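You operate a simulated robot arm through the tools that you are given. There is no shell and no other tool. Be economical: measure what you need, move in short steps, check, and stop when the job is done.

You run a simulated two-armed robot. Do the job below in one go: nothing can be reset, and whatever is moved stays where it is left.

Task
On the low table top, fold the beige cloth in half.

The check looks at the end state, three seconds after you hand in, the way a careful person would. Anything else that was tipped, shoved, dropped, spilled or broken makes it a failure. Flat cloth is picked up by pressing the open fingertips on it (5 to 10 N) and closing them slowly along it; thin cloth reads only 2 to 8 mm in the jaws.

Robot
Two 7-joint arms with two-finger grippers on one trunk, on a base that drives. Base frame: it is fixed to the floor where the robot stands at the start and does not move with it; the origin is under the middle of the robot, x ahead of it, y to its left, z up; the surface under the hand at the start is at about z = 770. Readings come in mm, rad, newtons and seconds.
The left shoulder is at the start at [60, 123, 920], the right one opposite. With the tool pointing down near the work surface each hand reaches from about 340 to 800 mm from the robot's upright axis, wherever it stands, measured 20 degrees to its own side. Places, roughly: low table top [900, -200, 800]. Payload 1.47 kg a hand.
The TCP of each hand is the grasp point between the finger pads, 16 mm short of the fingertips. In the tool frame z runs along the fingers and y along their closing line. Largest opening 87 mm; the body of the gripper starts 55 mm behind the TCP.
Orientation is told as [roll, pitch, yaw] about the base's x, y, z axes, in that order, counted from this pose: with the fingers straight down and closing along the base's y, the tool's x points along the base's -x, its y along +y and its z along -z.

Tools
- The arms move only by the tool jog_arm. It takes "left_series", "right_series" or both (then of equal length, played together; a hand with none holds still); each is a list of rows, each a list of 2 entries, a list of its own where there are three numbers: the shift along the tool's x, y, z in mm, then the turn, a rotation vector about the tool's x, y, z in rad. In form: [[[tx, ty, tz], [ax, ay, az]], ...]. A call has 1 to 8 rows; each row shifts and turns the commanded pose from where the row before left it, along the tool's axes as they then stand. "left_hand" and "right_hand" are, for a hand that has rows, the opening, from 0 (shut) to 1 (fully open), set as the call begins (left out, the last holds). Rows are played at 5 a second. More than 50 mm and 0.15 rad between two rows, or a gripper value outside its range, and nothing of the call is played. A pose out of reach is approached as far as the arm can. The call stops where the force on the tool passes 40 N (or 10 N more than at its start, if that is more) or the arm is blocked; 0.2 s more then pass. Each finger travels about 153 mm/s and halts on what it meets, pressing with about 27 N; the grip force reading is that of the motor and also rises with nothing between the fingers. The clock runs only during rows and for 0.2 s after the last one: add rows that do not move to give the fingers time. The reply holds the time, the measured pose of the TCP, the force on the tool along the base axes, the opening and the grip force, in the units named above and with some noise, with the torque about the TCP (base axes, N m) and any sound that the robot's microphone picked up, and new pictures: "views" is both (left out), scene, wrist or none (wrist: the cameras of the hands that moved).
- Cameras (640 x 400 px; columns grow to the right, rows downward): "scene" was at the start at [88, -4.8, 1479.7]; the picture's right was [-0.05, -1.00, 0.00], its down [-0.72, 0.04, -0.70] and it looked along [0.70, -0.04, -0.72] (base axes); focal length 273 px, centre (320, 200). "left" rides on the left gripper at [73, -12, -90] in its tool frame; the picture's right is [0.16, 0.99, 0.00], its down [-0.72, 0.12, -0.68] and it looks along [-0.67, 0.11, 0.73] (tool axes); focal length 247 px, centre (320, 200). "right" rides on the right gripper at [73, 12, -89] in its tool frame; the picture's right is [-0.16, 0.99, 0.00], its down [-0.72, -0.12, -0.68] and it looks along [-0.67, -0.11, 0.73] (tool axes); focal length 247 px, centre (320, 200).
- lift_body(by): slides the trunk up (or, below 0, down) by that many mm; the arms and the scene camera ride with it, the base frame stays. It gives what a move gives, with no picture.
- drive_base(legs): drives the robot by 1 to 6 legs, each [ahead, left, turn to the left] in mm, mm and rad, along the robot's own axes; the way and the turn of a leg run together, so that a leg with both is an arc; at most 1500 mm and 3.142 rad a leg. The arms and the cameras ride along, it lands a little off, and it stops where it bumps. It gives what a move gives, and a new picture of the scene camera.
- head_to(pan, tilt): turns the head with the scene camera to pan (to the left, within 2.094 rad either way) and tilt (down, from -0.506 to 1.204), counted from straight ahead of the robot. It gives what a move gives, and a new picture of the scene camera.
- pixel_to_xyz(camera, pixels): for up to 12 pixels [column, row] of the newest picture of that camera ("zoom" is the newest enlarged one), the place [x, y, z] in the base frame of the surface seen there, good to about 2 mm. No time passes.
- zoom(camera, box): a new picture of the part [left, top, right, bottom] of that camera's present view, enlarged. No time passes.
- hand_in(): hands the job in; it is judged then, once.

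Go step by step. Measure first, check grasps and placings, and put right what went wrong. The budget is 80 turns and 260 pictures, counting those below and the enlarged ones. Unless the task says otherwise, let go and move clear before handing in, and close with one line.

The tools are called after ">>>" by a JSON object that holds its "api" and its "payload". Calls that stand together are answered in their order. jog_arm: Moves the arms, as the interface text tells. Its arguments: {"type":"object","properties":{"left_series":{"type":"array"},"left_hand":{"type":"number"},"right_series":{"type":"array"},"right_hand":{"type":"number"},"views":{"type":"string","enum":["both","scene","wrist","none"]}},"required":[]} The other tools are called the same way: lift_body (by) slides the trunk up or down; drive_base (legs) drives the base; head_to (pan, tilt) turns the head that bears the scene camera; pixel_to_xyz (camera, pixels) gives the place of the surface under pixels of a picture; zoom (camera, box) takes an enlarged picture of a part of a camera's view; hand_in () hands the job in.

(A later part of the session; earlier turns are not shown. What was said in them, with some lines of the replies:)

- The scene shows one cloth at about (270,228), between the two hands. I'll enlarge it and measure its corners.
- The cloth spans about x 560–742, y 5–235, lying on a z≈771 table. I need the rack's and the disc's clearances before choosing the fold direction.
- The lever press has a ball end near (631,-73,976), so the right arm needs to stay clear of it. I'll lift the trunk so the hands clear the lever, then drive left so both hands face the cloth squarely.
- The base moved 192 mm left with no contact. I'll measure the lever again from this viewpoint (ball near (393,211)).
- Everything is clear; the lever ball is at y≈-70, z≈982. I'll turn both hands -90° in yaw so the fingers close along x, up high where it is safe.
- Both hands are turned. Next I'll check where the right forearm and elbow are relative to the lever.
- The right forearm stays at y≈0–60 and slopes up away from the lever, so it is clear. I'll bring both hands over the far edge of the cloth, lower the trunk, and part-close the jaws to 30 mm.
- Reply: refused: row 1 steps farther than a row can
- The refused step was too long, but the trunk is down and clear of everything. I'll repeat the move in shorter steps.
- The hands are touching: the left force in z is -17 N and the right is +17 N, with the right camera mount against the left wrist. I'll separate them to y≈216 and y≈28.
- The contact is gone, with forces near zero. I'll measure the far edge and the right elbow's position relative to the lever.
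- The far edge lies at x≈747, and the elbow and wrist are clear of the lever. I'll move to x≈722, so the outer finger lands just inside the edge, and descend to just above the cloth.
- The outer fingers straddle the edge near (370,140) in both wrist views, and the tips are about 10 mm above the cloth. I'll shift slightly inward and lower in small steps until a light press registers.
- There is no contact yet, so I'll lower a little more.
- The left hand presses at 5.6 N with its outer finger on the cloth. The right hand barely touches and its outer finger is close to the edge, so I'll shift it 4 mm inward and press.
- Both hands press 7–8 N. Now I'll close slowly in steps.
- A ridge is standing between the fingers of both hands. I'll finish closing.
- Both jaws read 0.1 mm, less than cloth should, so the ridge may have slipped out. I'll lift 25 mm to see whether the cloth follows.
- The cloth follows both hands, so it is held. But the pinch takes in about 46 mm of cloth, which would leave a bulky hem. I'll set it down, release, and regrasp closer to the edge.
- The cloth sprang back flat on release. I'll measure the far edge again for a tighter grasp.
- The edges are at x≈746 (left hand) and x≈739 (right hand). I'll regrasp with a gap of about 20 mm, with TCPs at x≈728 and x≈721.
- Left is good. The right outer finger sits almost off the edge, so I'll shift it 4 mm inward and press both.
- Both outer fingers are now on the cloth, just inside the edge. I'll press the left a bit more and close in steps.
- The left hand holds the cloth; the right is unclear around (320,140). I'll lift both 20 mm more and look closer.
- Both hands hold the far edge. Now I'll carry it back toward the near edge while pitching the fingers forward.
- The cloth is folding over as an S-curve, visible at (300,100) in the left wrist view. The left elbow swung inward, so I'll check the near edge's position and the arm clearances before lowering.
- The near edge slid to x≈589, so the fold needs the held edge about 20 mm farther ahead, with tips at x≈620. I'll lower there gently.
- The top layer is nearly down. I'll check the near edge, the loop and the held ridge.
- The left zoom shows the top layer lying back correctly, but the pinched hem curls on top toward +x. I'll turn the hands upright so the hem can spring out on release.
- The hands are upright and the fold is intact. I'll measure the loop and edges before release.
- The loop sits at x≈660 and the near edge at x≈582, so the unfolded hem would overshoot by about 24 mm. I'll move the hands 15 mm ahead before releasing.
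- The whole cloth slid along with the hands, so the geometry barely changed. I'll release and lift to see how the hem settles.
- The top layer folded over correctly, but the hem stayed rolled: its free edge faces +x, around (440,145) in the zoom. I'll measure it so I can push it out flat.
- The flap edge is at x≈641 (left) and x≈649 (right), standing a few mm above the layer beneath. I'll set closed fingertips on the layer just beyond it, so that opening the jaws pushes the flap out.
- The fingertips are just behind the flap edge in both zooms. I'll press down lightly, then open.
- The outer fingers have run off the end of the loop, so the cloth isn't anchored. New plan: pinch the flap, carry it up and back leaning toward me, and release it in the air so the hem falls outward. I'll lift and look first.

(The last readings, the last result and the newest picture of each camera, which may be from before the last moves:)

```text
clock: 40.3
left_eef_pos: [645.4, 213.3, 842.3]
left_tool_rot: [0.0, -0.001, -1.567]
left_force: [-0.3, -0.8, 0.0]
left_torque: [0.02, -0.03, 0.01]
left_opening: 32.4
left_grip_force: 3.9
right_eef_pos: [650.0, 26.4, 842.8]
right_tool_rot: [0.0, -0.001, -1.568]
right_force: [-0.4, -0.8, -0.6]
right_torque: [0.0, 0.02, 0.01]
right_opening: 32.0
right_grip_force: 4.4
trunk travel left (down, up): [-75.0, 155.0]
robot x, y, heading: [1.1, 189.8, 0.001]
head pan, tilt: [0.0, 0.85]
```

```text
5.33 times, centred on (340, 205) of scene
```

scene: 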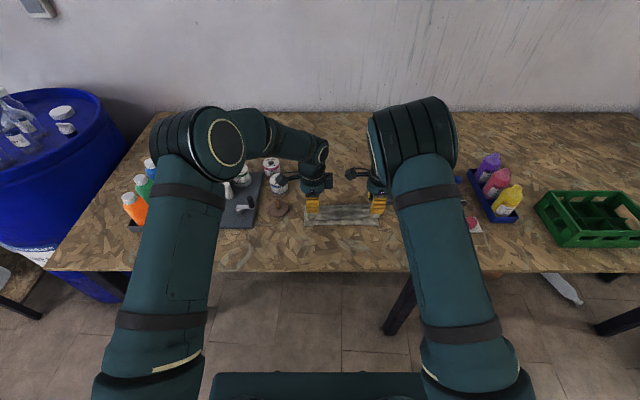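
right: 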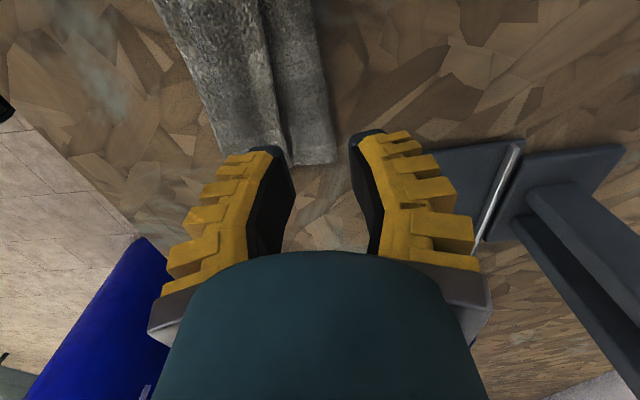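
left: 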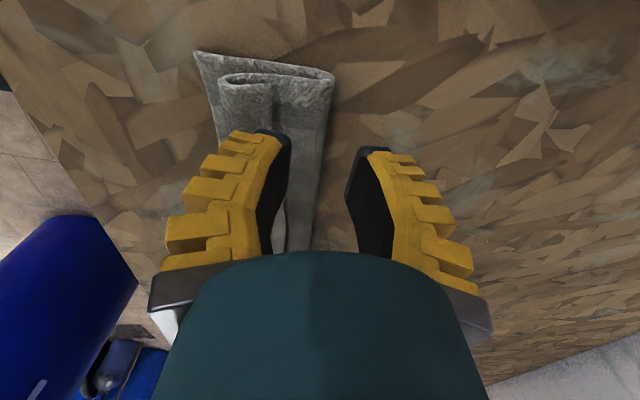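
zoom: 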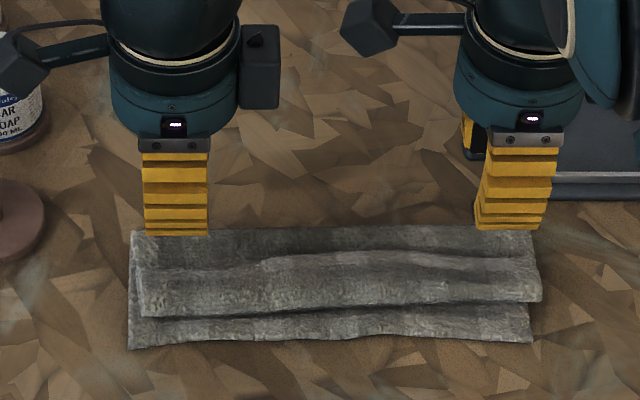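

Now I'll measure the flap's edges on both sides for the pinch.

>>> {"api": "zoom", "payload": {"camera": "left", "box": [140, 30, 440, 200]}}

>>> {"api": "pixel_to_xyz", "payload": {"camera": "left", "pixels": [[270, 95], [274, 125], [222, 85], [224, 120], [245, 100], [196, 53], [217, 140], [330, 80], [320, 140]]}}

>>> {"api": "pixel_to_xyz", "payload": {"camera": "right", "pixels": [[264, 60], [275, 110], [283, 150], [240, 90], [205, 90], [212, 130], [190, 100], [330, 110], [334, 155]]}}

>>> {"api": "pixel_to_xyz", "payload": {"camera": "scene", "pixels": [[340, 217], [340, 228], [340, 233], [340, 213], [307, 229], [380, 227], [305, 235], [379, 233]]}}

```text
2.13 times, centred on (290, 115) of left
```

zoom: 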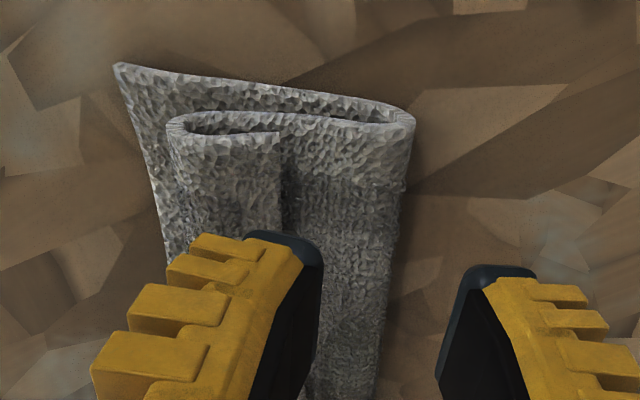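

```text
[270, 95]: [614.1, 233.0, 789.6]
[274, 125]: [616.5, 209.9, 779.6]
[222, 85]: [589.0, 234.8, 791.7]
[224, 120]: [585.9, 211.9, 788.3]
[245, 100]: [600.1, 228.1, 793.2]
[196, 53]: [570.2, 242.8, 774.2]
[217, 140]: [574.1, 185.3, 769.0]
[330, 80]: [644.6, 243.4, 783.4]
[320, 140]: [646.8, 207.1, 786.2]
```

```text
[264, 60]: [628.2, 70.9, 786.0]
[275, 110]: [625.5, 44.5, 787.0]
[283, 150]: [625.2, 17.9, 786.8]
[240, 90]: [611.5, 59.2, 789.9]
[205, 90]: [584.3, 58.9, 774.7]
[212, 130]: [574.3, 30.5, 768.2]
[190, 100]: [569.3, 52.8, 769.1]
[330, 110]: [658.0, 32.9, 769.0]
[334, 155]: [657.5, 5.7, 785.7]
```

```text
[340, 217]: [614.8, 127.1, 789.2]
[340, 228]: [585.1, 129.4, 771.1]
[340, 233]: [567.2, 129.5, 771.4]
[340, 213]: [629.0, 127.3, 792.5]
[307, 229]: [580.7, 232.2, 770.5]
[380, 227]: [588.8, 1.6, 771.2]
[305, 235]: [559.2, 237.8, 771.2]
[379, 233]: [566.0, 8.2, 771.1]
```

The flap spans x≈588–615 (left) and x≈590–626 (right), with its top at z≈790. I'll centre the hands on it with a narrow gap.

>>> {"api": "jog_arm", "payload": {"left_series": [[[0, -21, 0], [0, 0, 0]], [[0, -20, 0], [0, 0, 0]], [[0, 0, 16], [0, 0, 0]], [[0, 0, 15], [0, 0, 0]], [[0, 0, 0], [0, 0, 0]]], "right_series": [[[0, -19, 0], [0, 0, 0]], [[0, -19, 0], [0, 0, 0]], [[0, 0, 16], [0, 0, 0]], [[0, 0, 15], [0, 0, 0]], [[0, 0, 0], [0, 0, 0]]], "left_hand": 0.16, "right_hand": 0.18, "views": "wrist"}}

>>> {"api": "zoom", "payload": {"camera": "left", "box": [180, 50, 460, 200]}}

>>> {"api": "zoom", "payload": {"camera": "right", "box": [180, 30, 460, 180]}}

```text
clock: 41.5
left_eef_pos: [605.1, 213.5, 810.7]
left_tool_rot: [-0.001, 0.0, -1.565]
left_force: [0.0, -0.4, 0.0]
left_torque: [-0.02, 0.02, 0.03]
left_opening: 20.4
left_grip_force: 5.3
right_eef_pos: [611.9, 26.6, 811.5]
right_tool_rot: [0.001, -0.001, -1.566]
right_force: [-0.6, 0.8, 0.0]
right_torque: [-0.03, 0.0, -0.01]
right_opening: 22.2
right_grip_force: 4.8
trunk travel left (down, up): [-75.0, 155.0]
robot x, y, heading: [-2.4, 186.4, 0.006]
head pan, tilt: [0.0, 0.85]
```

right: 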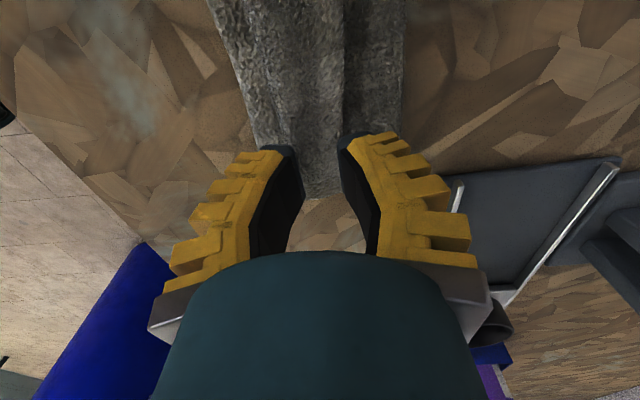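
left: 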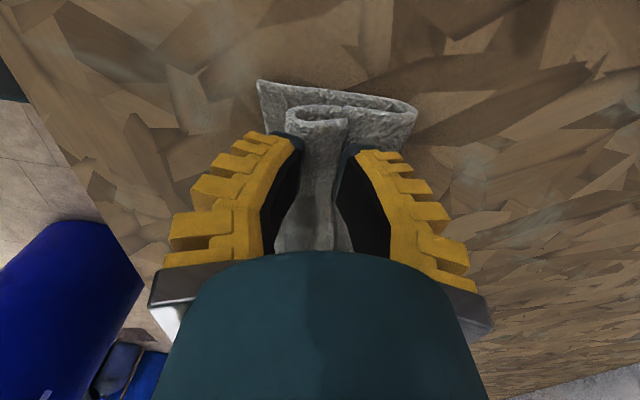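

```text
2.29 times, centred on (320, 125) of left
```

zoom: 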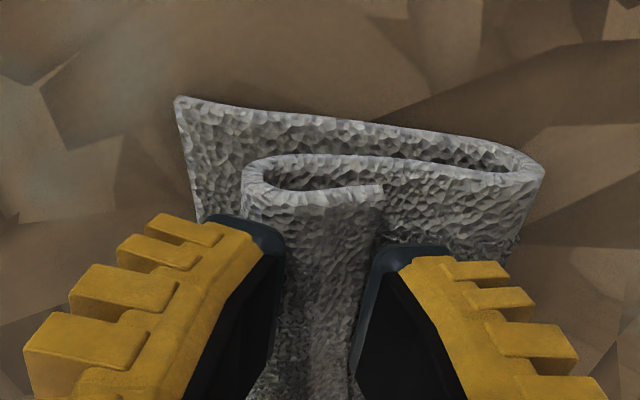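

```text
2.29 times, centred on (320, 105) of right
```

zoom: 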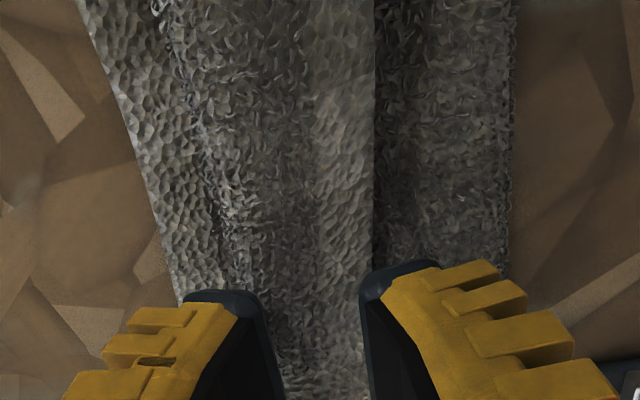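

The fingers straddle the hem flap well. I'll narrow the gap a little, press lightly and close in steps.

>>> {"api": "jog_arm", "payload": {"left_series": [[[0, 0, 0], [0, 0, 0]], [[0, 0, 3], [0, 0, 0]], [[0, 0, 3], [0, 0, 0]], [[0, 0, 3], [0, 0, 0]], [[0, 0, 2], [0, 0, 0]], [[0, 0, 0], [0, 0, 0]]], "right_series": [[[0, 0, 0], [0, 0, 0]], [[0, 0, 3], [0, 0, 0]], [[0, 0, 3], [0, 0, 0]], [[0, 0, 3], [0, 0, 0]], [[0, 0, 2], [0, 0, 0]], [[0, 0, 0], [0, 0, 0]]], "left_hand": 0.15, "right_hand": 0.19, "views": "none"}}

>>> {"api": "jog_arm", "payload": {"left_series": [[[0, 0, 0], [0, 0, 0]], [[0, 0, 0], [0, 0, 0]]], "right_series": [[[0, 0, 0], [0, 0, 0]], [[0, 0, 0], [0, 0, 0]]], "left_hand": 0.09, "right_hand": 0.1, "views": "wrist"}}

>>> {"api": "zoom", "payload": {"camera": "left", "box": [180, 50, 460, 200]}}

>>> {"api": "zoom", "payload": {"camera": "right", "box": [180, 30, 460, 180]}}

```text
clock: 42.9
left_eef_pos: [603.3, 213.4, 800.4]
left_tool_rot: [-0.001, 0.0, -1.568]
left_force: [-0.2, -0.4, 0.5]
left_torque: [0.0, 0.01, 0.05]
left_opening: 14.6
left_grip_force: 7.3
right_eef_pos: [612.8, 27.9, 800.1]
right_tool_rot: [0.001, 0.001, -1.567]
right_force: [1.1, 0.6, 0.0]
right_torque: [0.03, -0.01, 0.0]
right_opening: 18.0
right_grip_force: 7.2
trunk travel left (down, up): [-75.0, 155.0]
robot x, y, heading: [-0.3, 185.0, 0.007]
head pan, tilt: [0.0, 0.85]
```

```text
clock: 43.5
left_eef_pos: [604.5, 212.8, 801.0]
left_tool_rot: [-0.002, 0.0, -1.567]
left_force: [0.4, -0.2, -0.1]
left_torque: [-0.02, 0.02, -0.02]
left_opening: 12.0
left_grip_force: 5.0
right_eef_pos: [611.8, 26.9, 800.0]
right_tool_rot: [0.0, 0.0, -1.568]
right_force: [0.1, 0.3, 0.0]
right_torque: [0.0, -0.01, -0.03]
right_opening: 12.6
right_grip_force: 5.0
trunk travel left (down, up): [-75.0, 155.0]
robot x, y, heading: [-1.4, 190.3, 0.001]
head pan, tilt: [0.0, 0.85]
```

right: 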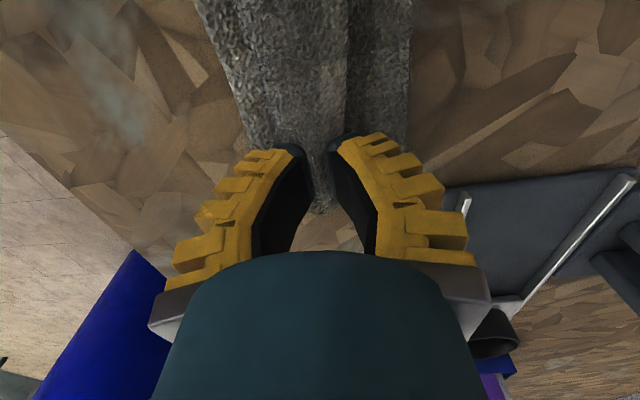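
left: 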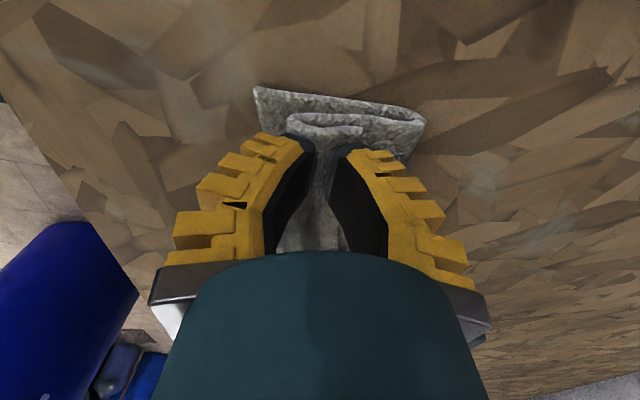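

```text
2.29 times, centred on (320, 125) of left
```

zoom: 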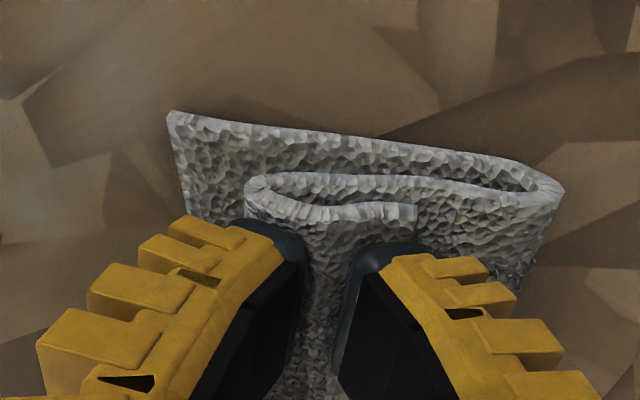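

```text
2.29 times, centred on (320, 105) of right
```

zoom: 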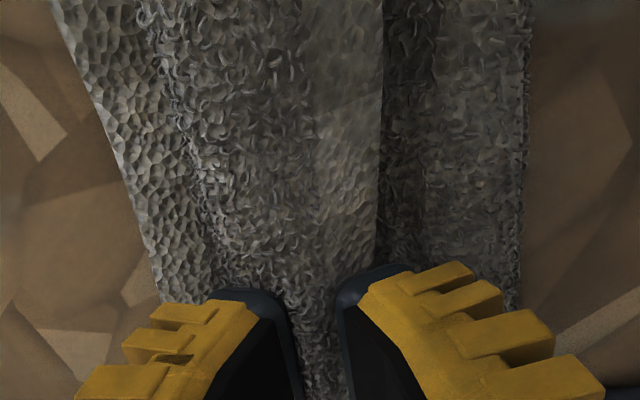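

The fingers rest on the flap but the press force is near 0 N. I'll reopen slightly and press harder.

>>> {"api": "jog_arm", "payload": {"left_series": [[[0, 1, -3], [0, 0, 0]], [[0, 0, 0], [0, 0, 0]], [[0, 0, 4], [0, 0, 0]], [[0, 0, 3], [0, 0, 0]], [[0, 0, 0], [0, 0, 0]]], "right_series": [[[0, 1, -3], [0, 0, 0]], [[0, 0, 0], [0, 0, 0]], [[0, 0, 4], [0, 0, 0]], [[0, 0, 3], [0, 0, 0]], [[0, 0, 0], [0, 0, 0]]], "left_hand": 0.22, "right_hand": 0.24, "views": "none"}}

```text
clock: 44.7
left_eef_pos: [605.2, 212.8, 795.4]
left_tool_rot: [0.0, -0.001, -1.568]
left_force: [0.5, 0.3, -0.1]
left_torque: [-0.02, 0.02, -0.01]
left_opening: 20.5
left_grip_force: 7.5
right_eef_pos: [614.8, 28.3, 796.0]
right_tool_rot: [0.0, 0.0, -1.567]
right_force: [-0.7, 0.4, -0.3]
right_torque: [-0.02, -0.02, 0.02]
right_opening: 24.3
right_grip_force: 4.7
trunk travel left (down, up): [-75.0, 155.0]
robot x, y, heading: [2.6, 190.8, -0.0]
head pan, tilt: [0.0, 0.85]
```

>>> {"api": "jog_arm", "payload": {"left_series": [[[0, 0, 2], [0, 0, 0]], [[0, 0, 1.5], [0, 0, 0]], [[0, 0, 0], [0, 0, 0]]], "right_series": [[[0, 0, 2], [0, 0, 0]], [[0, 0, 1.5], [0, 0, 0]], [[0, 0, 0], [0, 0, 0]]], "views": "wrist"}}

>>> {"api": "zoom", "payload": {"camera": "left", "box": [180, 50, 460, 200]}}

>>> {"api": "zoom", "payload": {"camera": "right", "box": [180, 30, 460, 180]}}

```text
clock: 45.5
left_eef_pos: [605.4, 213.8, 793.8]
left_tool_rot: [0.0, 0.001, -1.569]
left_force: [0.6, 0.6, 0.5]
left_torque: [-0.02, -0.01, 0.01]
left_opening: 20.5
left_grip_force: 7.3
right_eef_pos: [612.5, 28.3, 792.4]
right_tool_rot: [0.003, 0.0, -1.568]
right_force: [-0.7, 0.3, 0.9]
right_torque: [0.04, -0.03, 0.0]
right_opening: 24.3
right_grip_force: 4.3
trunk travel left (down, up): [-75.0, 155.0]
robot x, y, heading: [-0.8, 192.3, 0.004]
head pan, tilt: [0.0, 0.85]
```

right: 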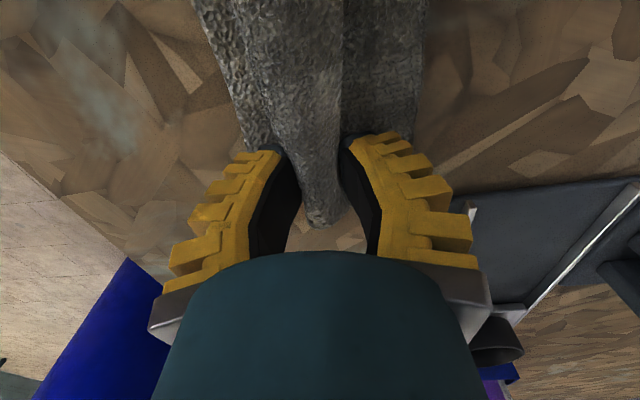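
left: 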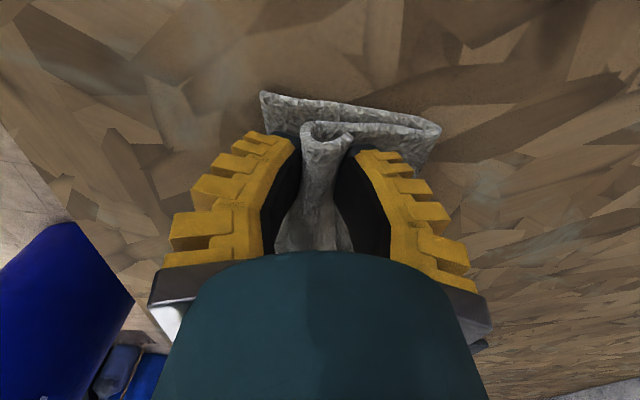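

```text
2.29 times, centred on (320, 125) of left
```

zoom: 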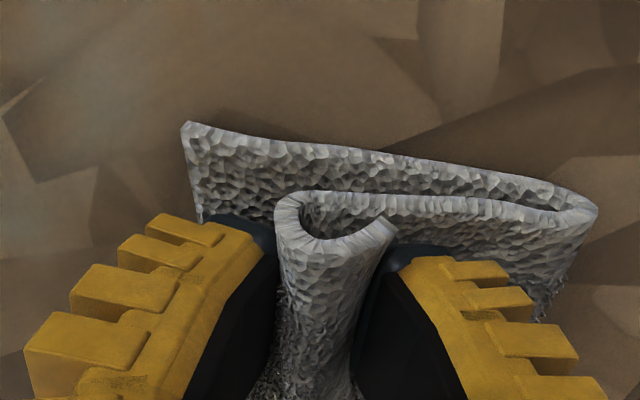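

```text
2.29 times, centred on (320, 105) of right
```

zoom: 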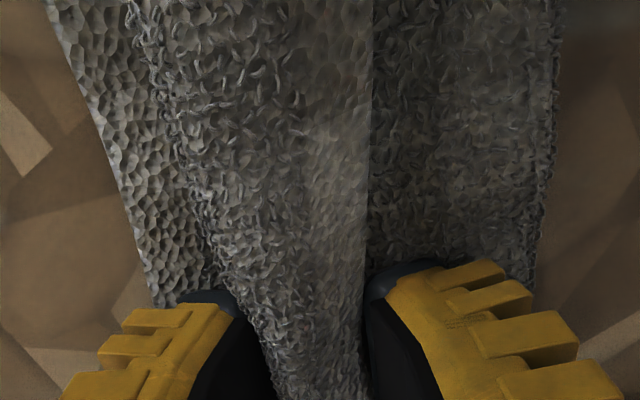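

The fingers have slid down around the roll, and in the left zoom the flap edge stands up at (390,225). Earlier the press dragged everything along. This time I'll sweep the flap edge with closed fingertips held just above the layer, rising as I go so it flips over.

>>> {"api": "jog_arm", "payload": {"left_series": [[[0, 0, -12], [0, 0, 0]], [[0, 0, -20], [0, 0, 0]], [[0, 12, 0], [0, 0, 0]], [[0, 14, 0], [0, 0, 0]], [[0, 0, 0], [0, 0, 0]]], "right_series": [[[0, 0, -12], [0, 0, 0]], [[0, 0, -20], [0, 0, 0]], [[0, 15, 0], [0, 0, 0]], [[0, 15, 0], [0, 0, 0]], [[0, 0, 0], [0, 0, 0]]], "views": "wrist"}}

>>> {"api": "zoom", "payload": {"camera": "left", "box": [140, 30, 440, 200]}}

>>> {"api": "zoom", "payload": {"camera": "right", "box": [140, 0, 440, 170]}}

```text
clock: 46.7
left_eef_pos: [631.6, 214.1, 825.7]
left_tool_rot: [0.0, 0.001, -1.567]
left_force: [-0.9, 0.0, 0.4]
left_torque: [0.01, -0.04, -0.01]
left_opening: 25.8
left_grip_force: 5.0
right_eef_pos: [642.4, 27.5, 824.4]
right_tool_rot: [0.0, 0.001, -1.568]
right_force: [-0.9, 0.4, -1.2]
right_torque: [-0.02, -0.02, 0.02]
right_opening: 27.2
right_grip_force: 5.0
trunk travel left (down, up): [-75.0, 155.0]
robot x, y, heading: [-1.0, 191.6, 0.007]
head pan, tilt: [0.0, 0.85]
```

right: 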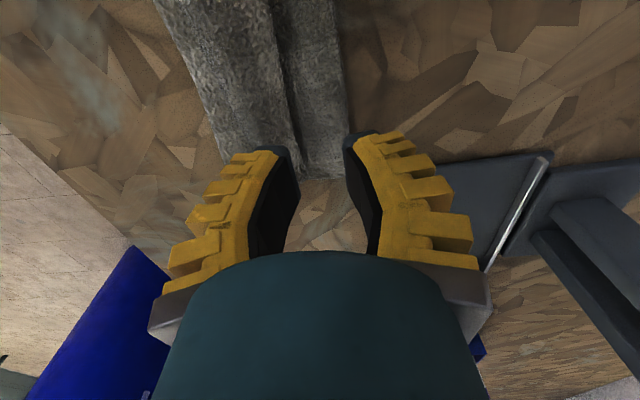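
left: 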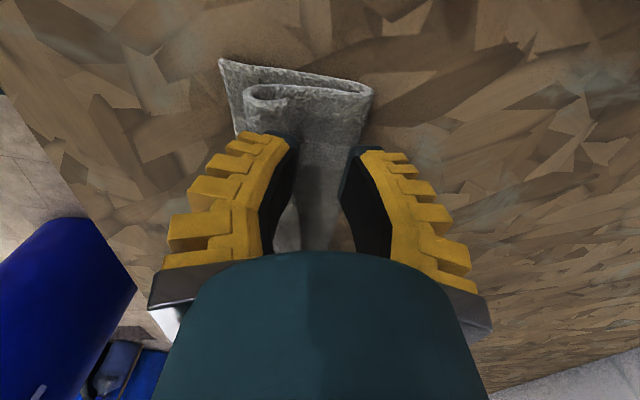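

```text
2.13 times, centred on (290, 115) of left
```

zoom: 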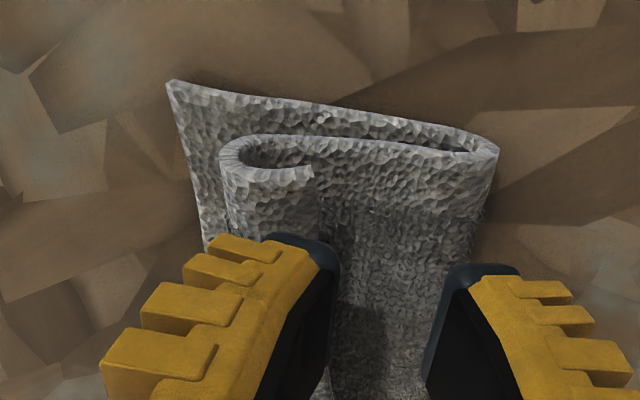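

```text
2.13 times, centred on (290, 85) of right
```

zoom: 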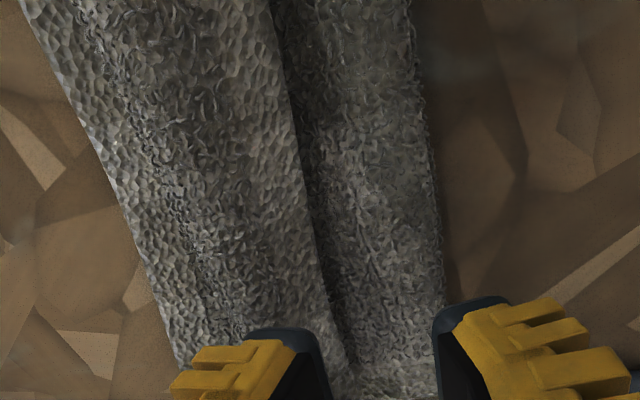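

>>> {"api": "pixel_to_xyz", "payload": {"camera": "zoom", "pixels": [[290, 120], [305, 200], [325, 290], [335, 340], [350, 240], [400, 200]]}}

>>> {"api": "pixel_to_xyz", "payload": {"camera": "left", "pixels": [[286, 112], [284, 122], [286, 140], [248, 100], [300, 105], [305, 150], [370, 105]]}}

```text
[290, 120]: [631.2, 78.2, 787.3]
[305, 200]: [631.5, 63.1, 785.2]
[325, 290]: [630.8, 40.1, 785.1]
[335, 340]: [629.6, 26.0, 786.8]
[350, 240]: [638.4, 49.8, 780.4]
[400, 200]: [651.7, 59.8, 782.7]
```

```text
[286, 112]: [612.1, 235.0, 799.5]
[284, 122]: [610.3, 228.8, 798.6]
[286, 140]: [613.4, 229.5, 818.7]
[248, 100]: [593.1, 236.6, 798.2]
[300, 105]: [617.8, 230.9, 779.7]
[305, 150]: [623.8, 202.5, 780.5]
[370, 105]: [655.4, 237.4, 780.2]
```

The left flap edge now stands about 19 mm up (z≈799) and the right about 6 mm. I'll close the fingers, drop in behind the edges and sweep toward -x while rising.

>>> {"api": "jog_arm", "payload": {"left_series": [[[0, 0, 0], [0, 0, 0]], [[0, 0, 12], [0, 0, 0]], [[0, 0, 10], [0, 0, 0]], [[0, -12, 0], [0, 0, 0]], [[0, -15, -3], [0, 0, 0]], [[0, -15, -5], [0, 0, 0]], [[0, -15, -4], [0, 0, 0]], [[0, -12, -4], [0, 0, 0]]], "right_series": [[[0, 5, 0], [0, 0, 0]], [[0, 0, 14], [0, 0, 0]], [[0, 0, 11.5], [0, 0, 0]], [[0, -12, 0], [0, 0, 0]], [[0, -15, -1], [0, 0, 0]], [[0, -15, -4], [0, 0, 0]], [[0, -15, -5], [0, 0, 0]], [[0, -12, -5], [0, 0, 0]]], "left_hand": 0.0, "right_hand": 0.0, "views": "both"}}

>>> {"api": "zoom", "payload": {"camera": "left", "box": [140, 30, 440, 200]}}

>>> {"api": "zoom", "payload": {"camera": "right", "box": [140, 0, 440, 170]}}

>>> {"api": "zoom", "payload": {"camera": "scene", "box": [280, 170, 400, 250]}}

```text
clock: 48.5
left_eef_pos: [561.3, 213.8, 819.6]
left_tool_rot: [0.0, 0.001, -1.566]
left_force: [-0.5, 0.0, -0.1]
left_torque: [0.02, -0.03, -0.01]
left_opening: 0.2
left_grip_force: 26.9
right_eef_pos: [577.9, 27.4, 814.4]
right_tool_rot: [0.0, 0.0, -1.567]
right_force: [-1.0, -0.9, 0.5]
right_torque: [0.03, 0.03, 0.0]
right_opening: 0.0
right_grip_force: 26.9
trunk travel left (down, up): [-75.0, 155.0]
robot x, y, heading: [0.4, 192.3, 0.008]
head pan, tilt: [0.0, 0.85]
```

scene: 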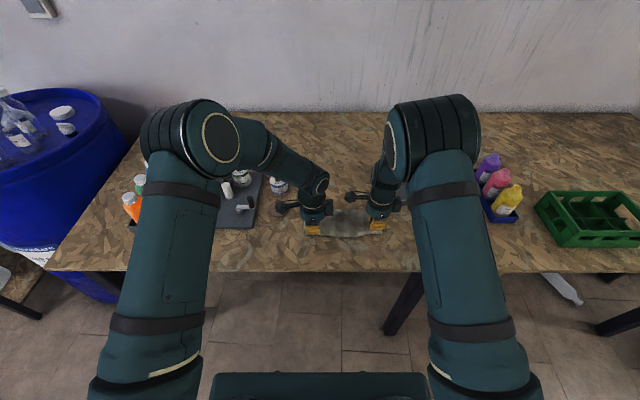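
right: 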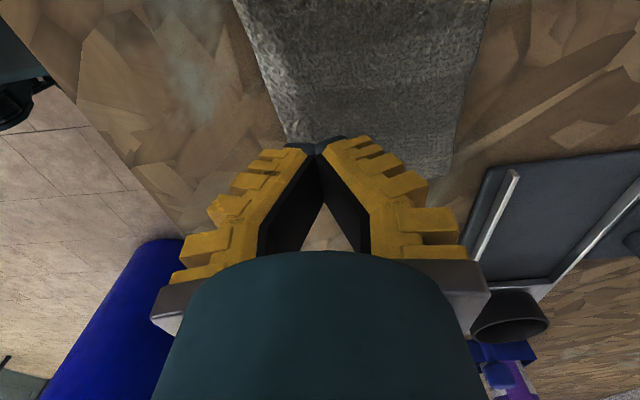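
left: 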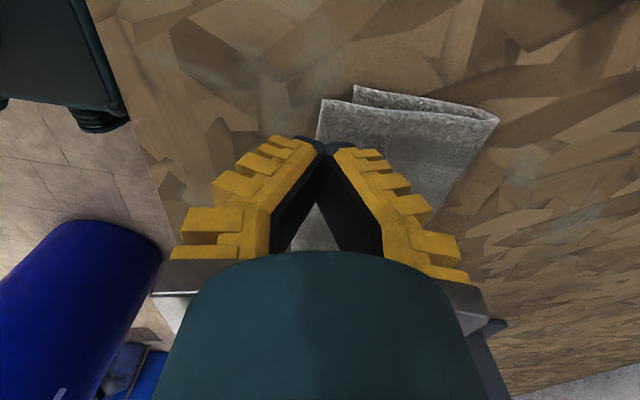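

```text
2.13 times, centred on (290, 115) of left
```

zoom: 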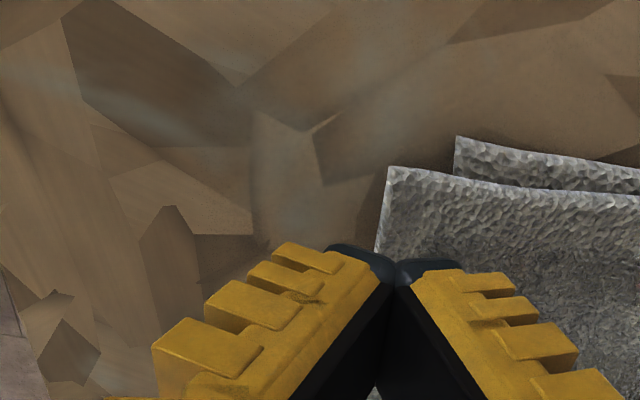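

```text
2.13 times, centred on (290, 85) of right
```

zoom: 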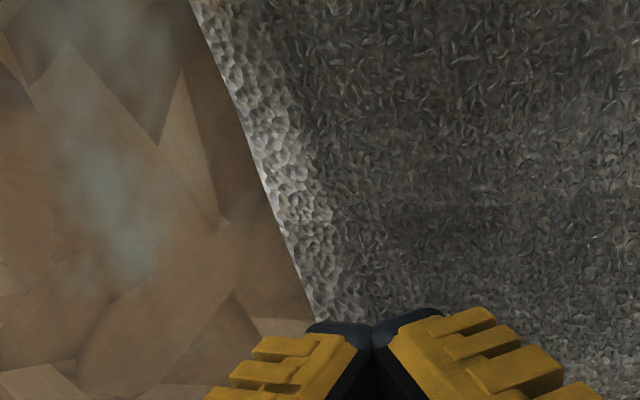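

```text
5.00 times, centred on (340, 210) of scene
```

zoom: 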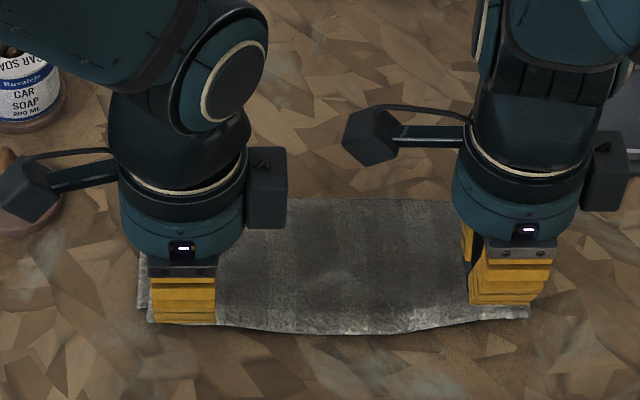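

The hem flipped out flat on both sides and the cloth is now folded in two. I'll lift clear and check the edge alignment.

>>> {"api": "jog_arm", "payload": {"left_series": [[[0, 0, -25], [0, 0, 0]], [[0, 0, -25], [0, 0, 0]], [[0, 0, -25], [0, 0, 0]], [[0, 0, 0], [0, 0, 0]]], "right_series": [[[0, 0, -25], [0, 0, 0]], [[0, 0, -25], [0, 0, 0]], [[0, 0, -25], [0, 0, 0]], [[0, 0, 0], [0, 0, 0]]]}}

>>> {"api": "zoom", "payload": {"camera": "right", "box": [200, 0, 520, 200]}}

>>> {"api": "zoom", "payload": {"camera": "left", "box": [220, 0, 540, 200]}}

>>> {"api": "zoom", "payload": {"camera": "scene", "box": [280, 170, 400, 250]}}

```text
clock: 49.5
left_eef_pos: [561.7, 212.9, 894.4]
left_tool_rot: [-0.001, 0.0, -1.568]
left_force: [0.0, -0.1, 0.1]
left_torque: [0.03, -0.02, 0.03]
left_opening: 0.3
left_grip_force: 26.7
right_eef_pos: [578.6, 27.3, 889.2]
right_tool_rot: [0.002, 0.0, -1.569]
right_force: [1.0, 0.0, 0.1]
right_torque: [0.02, -0.01, 0.0]
right_opening: 0.0
right_grip_force: 27.5
trunk travel left (down, up): [-75.0, 155.0]
robot x, y, heading: [-0.3, 191.3, 0.002]
head pan, tilt: [0.0, 0.85]
```

scene: 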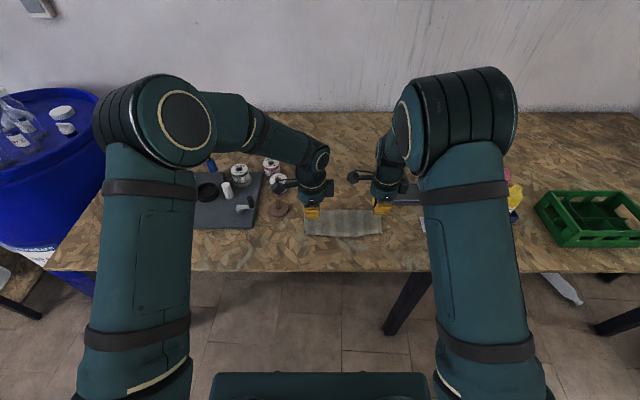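
right: 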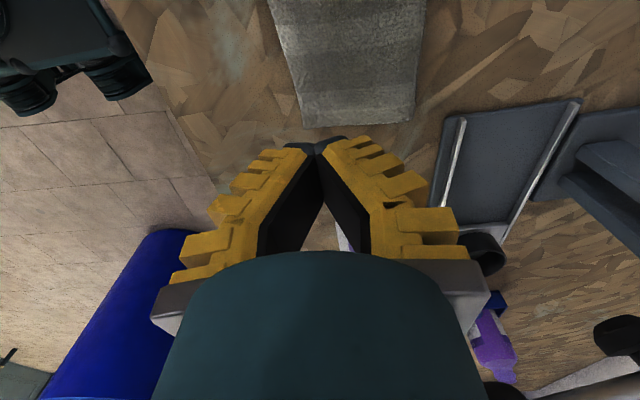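
left: 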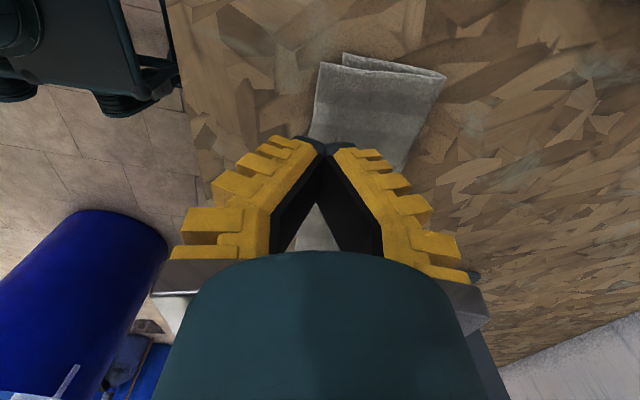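

```text
2.00 times, centred on (360, 100) of right
```

zoom: 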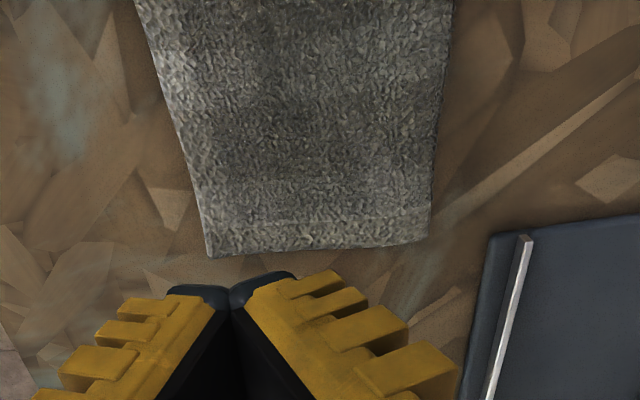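

```text
2.00 times, centred on (380, 100) of left
```

zoom: 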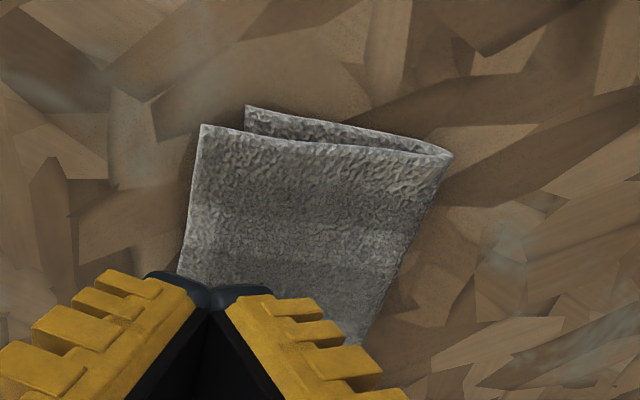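

```text
5.00 times, centred on (340, 210) of scene
```

zoom: 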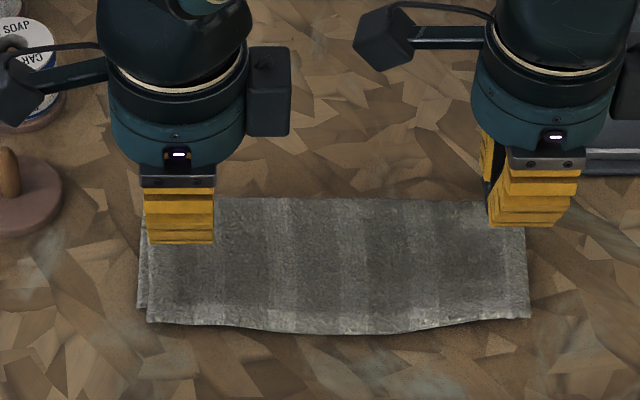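

The fold looks good. I'll measure how far the top edge overshoots the bottom edge.

>>> {"api": "pixel_to_xyz", "payload": {"camera": "left", "pixels": [[322, 67], [344, 55], [444, 77], [315, 110], [380, 90]]}}

>>> {"api": "pixel_to_xyz", "payload": {"camera": "right", "pixels": [[305, 122], [412, 118], [295, 85], [270, 8], [424, 8], [360, 60]]}}

>>> {"api": "pixel_to_xyz", "payload": {"camera": "zoom", "pixels": [[250, 328], [350, 333], [450, 325], [250, 200], [350, 200], [450, 203], [141, 305], [350, 260]]}}

```text
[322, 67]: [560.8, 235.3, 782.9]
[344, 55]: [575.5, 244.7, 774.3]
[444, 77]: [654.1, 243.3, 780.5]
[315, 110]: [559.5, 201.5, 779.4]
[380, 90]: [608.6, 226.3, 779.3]
```

```text
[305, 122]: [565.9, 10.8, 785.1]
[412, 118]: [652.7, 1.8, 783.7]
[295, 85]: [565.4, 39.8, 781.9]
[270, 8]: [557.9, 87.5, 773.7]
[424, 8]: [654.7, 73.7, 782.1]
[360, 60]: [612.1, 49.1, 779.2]
```

```text
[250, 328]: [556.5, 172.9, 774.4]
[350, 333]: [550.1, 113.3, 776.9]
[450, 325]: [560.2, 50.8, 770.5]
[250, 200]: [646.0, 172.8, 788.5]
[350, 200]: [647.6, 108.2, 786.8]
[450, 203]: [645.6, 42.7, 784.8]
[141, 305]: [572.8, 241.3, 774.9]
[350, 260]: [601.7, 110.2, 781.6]
```

The top edge lies at x≈550–565 and the bottom edge at x≈574, so the overshoot is about 10–20 mm. I'll even it up by gently pushing the overhanging edge back with closed fingertips near the table.

>>> {"api": "jog_arm", "payload": {"left_series": [[[0, -14, 0], [0, 0, 0]], [[0, -14, 0], [0, 0, 0]], [[0, 0, 40], [0, 0, 0]], [[0, 0, 40], [0, 0, 0]], [[0, 0, 16], [0, 0, 0]], [[0, 0, 7], [0, 0, 0]], [[0, 0, 0], [0, 0, 0]]], "right_series": [[[0, -22, 0], [0, 0, 0]], [[0, -21, 0], [0, 0, 0]], [[0, 0, 40], [0, 0, 0]], [[0, 0, 40], [0, 0, 0]], [[0, 0, 12], [0, 0, 0]], [[0, 0, 6], [0, 0, 0]], [[0, 0, 0], [0, 0, 0]]], "views": "wrist"}}

```text
clock: 51.1
left_eef_pos: [531.0, 213.0, 791.1]
left_tool_rot: [-0.001, 0.001, -1.566]
left_force: [0.3, -0.3, -0.9]
left_torque: [0.01, 0.01, -0.03]
left_opening: 0.0
left_grip_force: 27.0
right_eef_pos: [536.2, 27.4, 792.0]
right_tool_rot: [0.0, -0.001, -1.568]
right_force: [-0.4, 0.3, -0.9]
right_torque: [0.02, 0.02, 0.03]
right_opening: 0.1
right_grip_force: 27.2
trunk travel left (down, up): [-75.0, 155.0]
robot x, y, heading: [-2.2, 187.8, 0.003]
head pan, tilt: [0.0, 0.85]
```

right: 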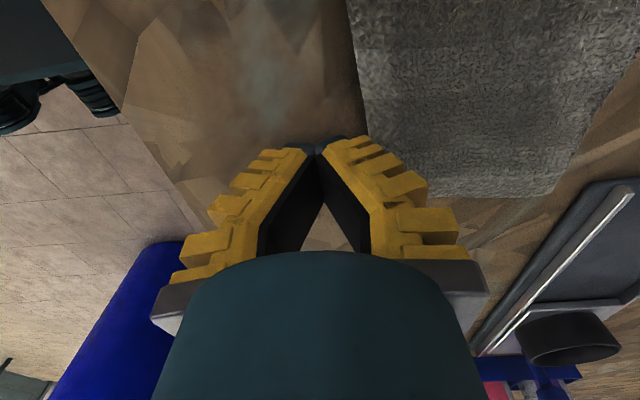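
left: 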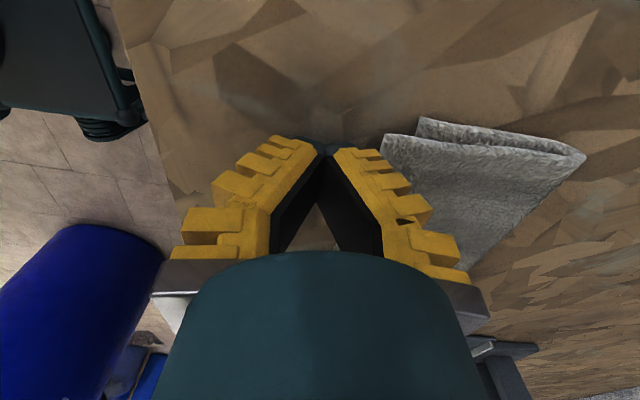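

The fingertips stand just in front of the cloth. I'll lower 2 mm and push ahead slowly.

>>> {"api": "jog_arm", "payload": {"left_series": [[[0, 0, 2.3], [0, 0, 0]], [[0, 6, 0], [0, 0, 0]], [[0, 6, 0], [0, 0, 0]], [[0, 6, 0], [0, 0, 0]], [[0, 5, 0], [0, 0, 0]], [[0, 5, 0], [0, 0, 0]], [[0, 4, 0], [0, 0, 0]], [[0, 0, 0], [0, 0, 0]]], "right_series": [[[0, 0, 3], [0, 0, 0]], [[0, 5, 0], [0, 0, 0]], [[0, 5, 0], [0, 0, 0]], [[0, 5, 0], [0, 0, 0]], [[0, 4, 0], [0, 0, 0]], [[0, 4, 0], [0, 0, 0]], [[0, 4, 0], [0, 0, 0]], [[0, 0, 0], [0, 0, 0]]], "views": "both"}}

>>> {"api": "zoom", "payload": {"camera": "left", "box": [280, 60, 600, 260]}}

>>> {"api": "zoom", "payload": {"camera": "scene", "box": [280, 170, 400, 250]}}

```text
clock: 52.9
left_eef_pos: [565.1, 211.7, 788.9]
left_tool_rot: [0.001, 0.001, -1.568]
left_force: [-0.4, 0.4, -0.6]
left_torque: [0.01, -0.02, -0.01]
left_opening: 0.0
left_grip_force: 26.6
right_eef_pos: [563.1, 28.2, 788.6]
right_tool_rot: [0.0, -0.001, -1.567]
right_force: [0.1, -0.1, 0.9]
right_torque: [-0.01, -0.01, 0.01]
right_opening: 0.0
right_grip_force: 26.7
trunk travel left (down, up): [-75.0, 155.0]
robot x, y, heading: [2.2, 194.3, 0.009]
head pan, tilt: [0.0, 0.85]
```

scene: 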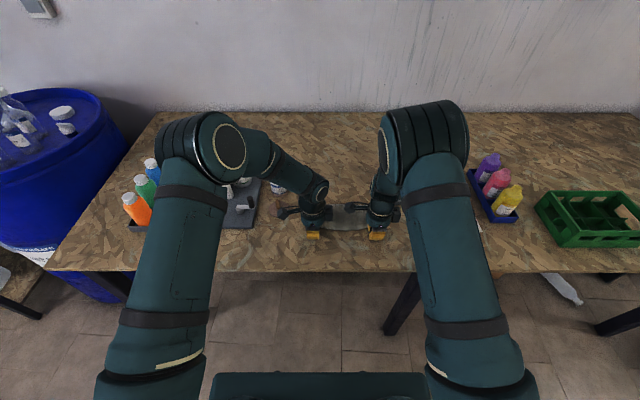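
right: 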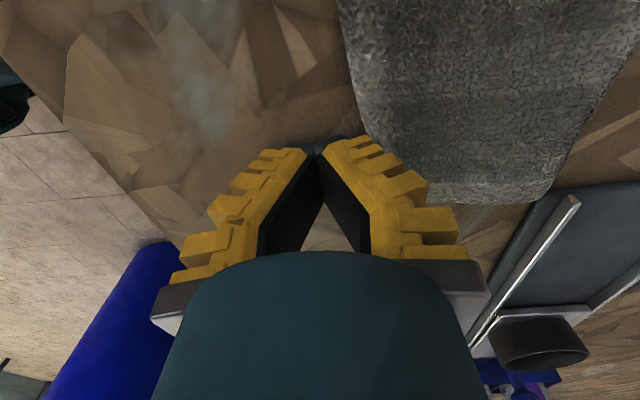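
left: 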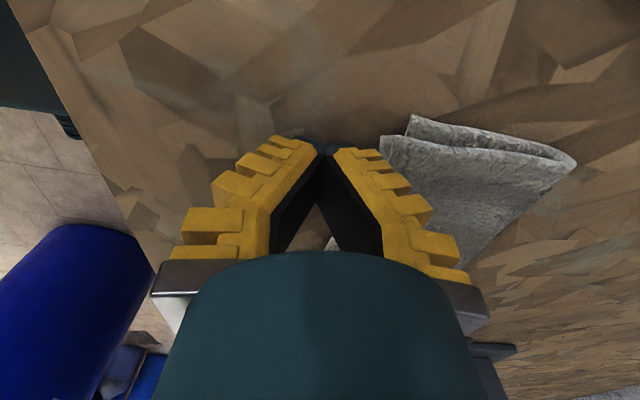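

```text
2.00 times, centred on (440, 160) of left
```

zoom: 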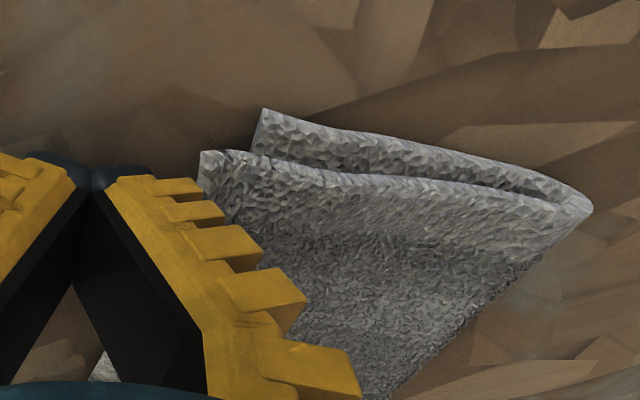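

```text
5.00 times, centred on (340, 210) of scene
```

zoom: 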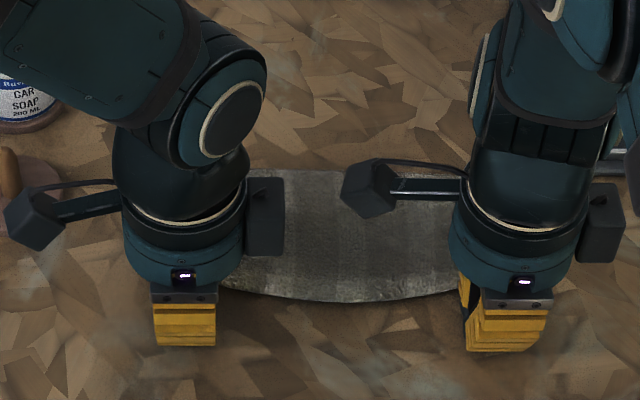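

>>> {"api": "pixel_to_xyz", "payload": {"camera": "left", "pixels": [[382, 142], [413, 118], [573, 163], [440, 160]]}}

>>> {"api": "pixel_to_xyz", "payload": {"camera": "zoom", "pixels": [[250, 290], [300, 300], [350, 303], [400, 300], [300, 172], [350, 175], [440, 290]]}}

```text
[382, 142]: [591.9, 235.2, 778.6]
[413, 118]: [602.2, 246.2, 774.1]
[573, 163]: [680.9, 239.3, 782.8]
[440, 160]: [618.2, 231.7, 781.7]
```

```text
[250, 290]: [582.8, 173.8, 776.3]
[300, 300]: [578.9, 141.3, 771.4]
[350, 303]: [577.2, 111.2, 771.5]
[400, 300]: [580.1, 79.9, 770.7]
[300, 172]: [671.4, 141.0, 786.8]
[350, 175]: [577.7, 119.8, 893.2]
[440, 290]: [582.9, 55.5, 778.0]
```

The corners now match to about 10–15 mm, with the fold at x≈681. I'll back off, raise both hands clear and inspect the final state.

>>> {"api": "jog_arm", "payload": {"left_series": [[[0, -10, 0], [0, 0, 0]], [[0, 0, -35], [0, 0, 0]], [[0, 0, -40], [0, 0, 0]], [[0, 0, -40], [0, 0, 0]], [[35, 0, 0], [0, 0, 0]], [[35, 0, 0], [0, 0, 0]], [[35, 0, 0], [0, 0, 0]], [[0, 0, 0], [0, 0, 0]]], "right_series": [[[0, -10, 0], [0, 0, 0]], [[0, 0, -35], [0, 0, 0]], [[0, 0, -40], [0, 0, 0]], [[0, 0, -40], [0, 0, 0]], [[0, -10, -20], [0, 0, 0]], [[0, -10, -20], [0, 0, 0]], [[0, -10, 0], [0, 0, 0]], [[0, 0, 0], [0, 0, 0]]]}}

>>> {"api": "zoom", "payload": {"camera": "scene", "box": [280, 150, 400, 250]}}

```text
clock: 54.7
left_eef_pos: [554.8, 318.4, 901.8]
left_tool_rot: [0.0, 0.0, -1.568]
left_force: [-0.2, -0.3, 0.6]
left_torque: [0.01, 0.01, 0.04]
left_opening: 0.2
left_grip_force: 27.6
right_eef_pos: [521.5, 26.2, 944.6]
right_tool_rot: [-0.001, 0.0, -1.567]
right_force: [-0.9, 0.6, 1.3]
right_torque: [0.04, 0.01, 0.03]
right_opening: 0.0
right_grip_force: 27.4
trunk travel left (down, up): [-75.0, 155.0]
robot x, y, heading: [-4.2, 192.0, 0.005]
head pan, tilt: [0.0, 0.85]
```

scene: 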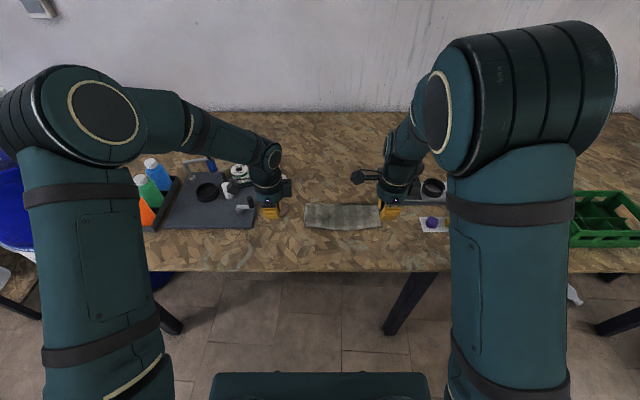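
right: 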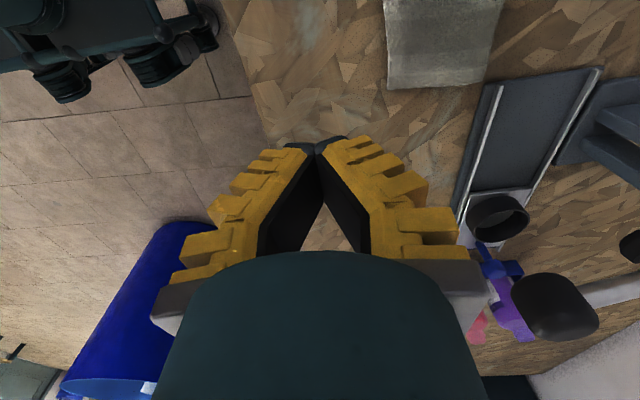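
left: 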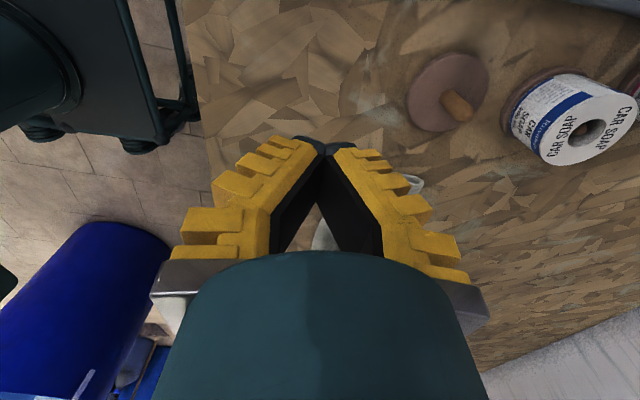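

```text
4.00 times, centred on (340, 200) of scene
```

zoom: 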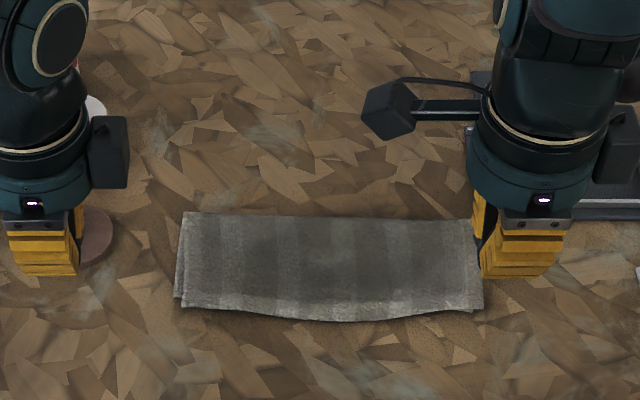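

The cloth is neatly folded in two and both hands are clear. I'll confirm the neighbouring disc and spools haven't moved.

>>> {"api": "pixel_to_xyz", "payload": {"camera": "left", "pixels": [[410, 100], [485, 75], [447, 58], [432, 130], [590, 130]]}}

>>> {"api": "pixel_to_xyz", "payload": {"camera": "right", "pixels": [[462, 205], [497, 90], [595, 70]]}}

```text
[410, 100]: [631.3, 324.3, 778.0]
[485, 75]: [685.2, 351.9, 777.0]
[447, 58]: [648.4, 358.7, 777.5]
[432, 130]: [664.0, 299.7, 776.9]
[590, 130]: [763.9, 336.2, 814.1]
```

```text
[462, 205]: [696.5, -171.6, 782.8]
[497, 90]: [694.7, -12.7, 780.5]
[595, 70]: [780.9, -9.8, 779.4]
```

The disc, spool and press tray read the same positions as at the start. The cloth is folded and the hands are clear, so I'm handing in.

>>> {"api": "hand_in", "payload": {}}

```text
The job is handed in.
```

The beige cloth is folded in half on the low table top. At the left corner the edges are about 10–15 mm apart, and the top edge bows out about 12 mm in the middle. Both hands are clear, and the disc, spool and press tray measured in the same places as at the start.
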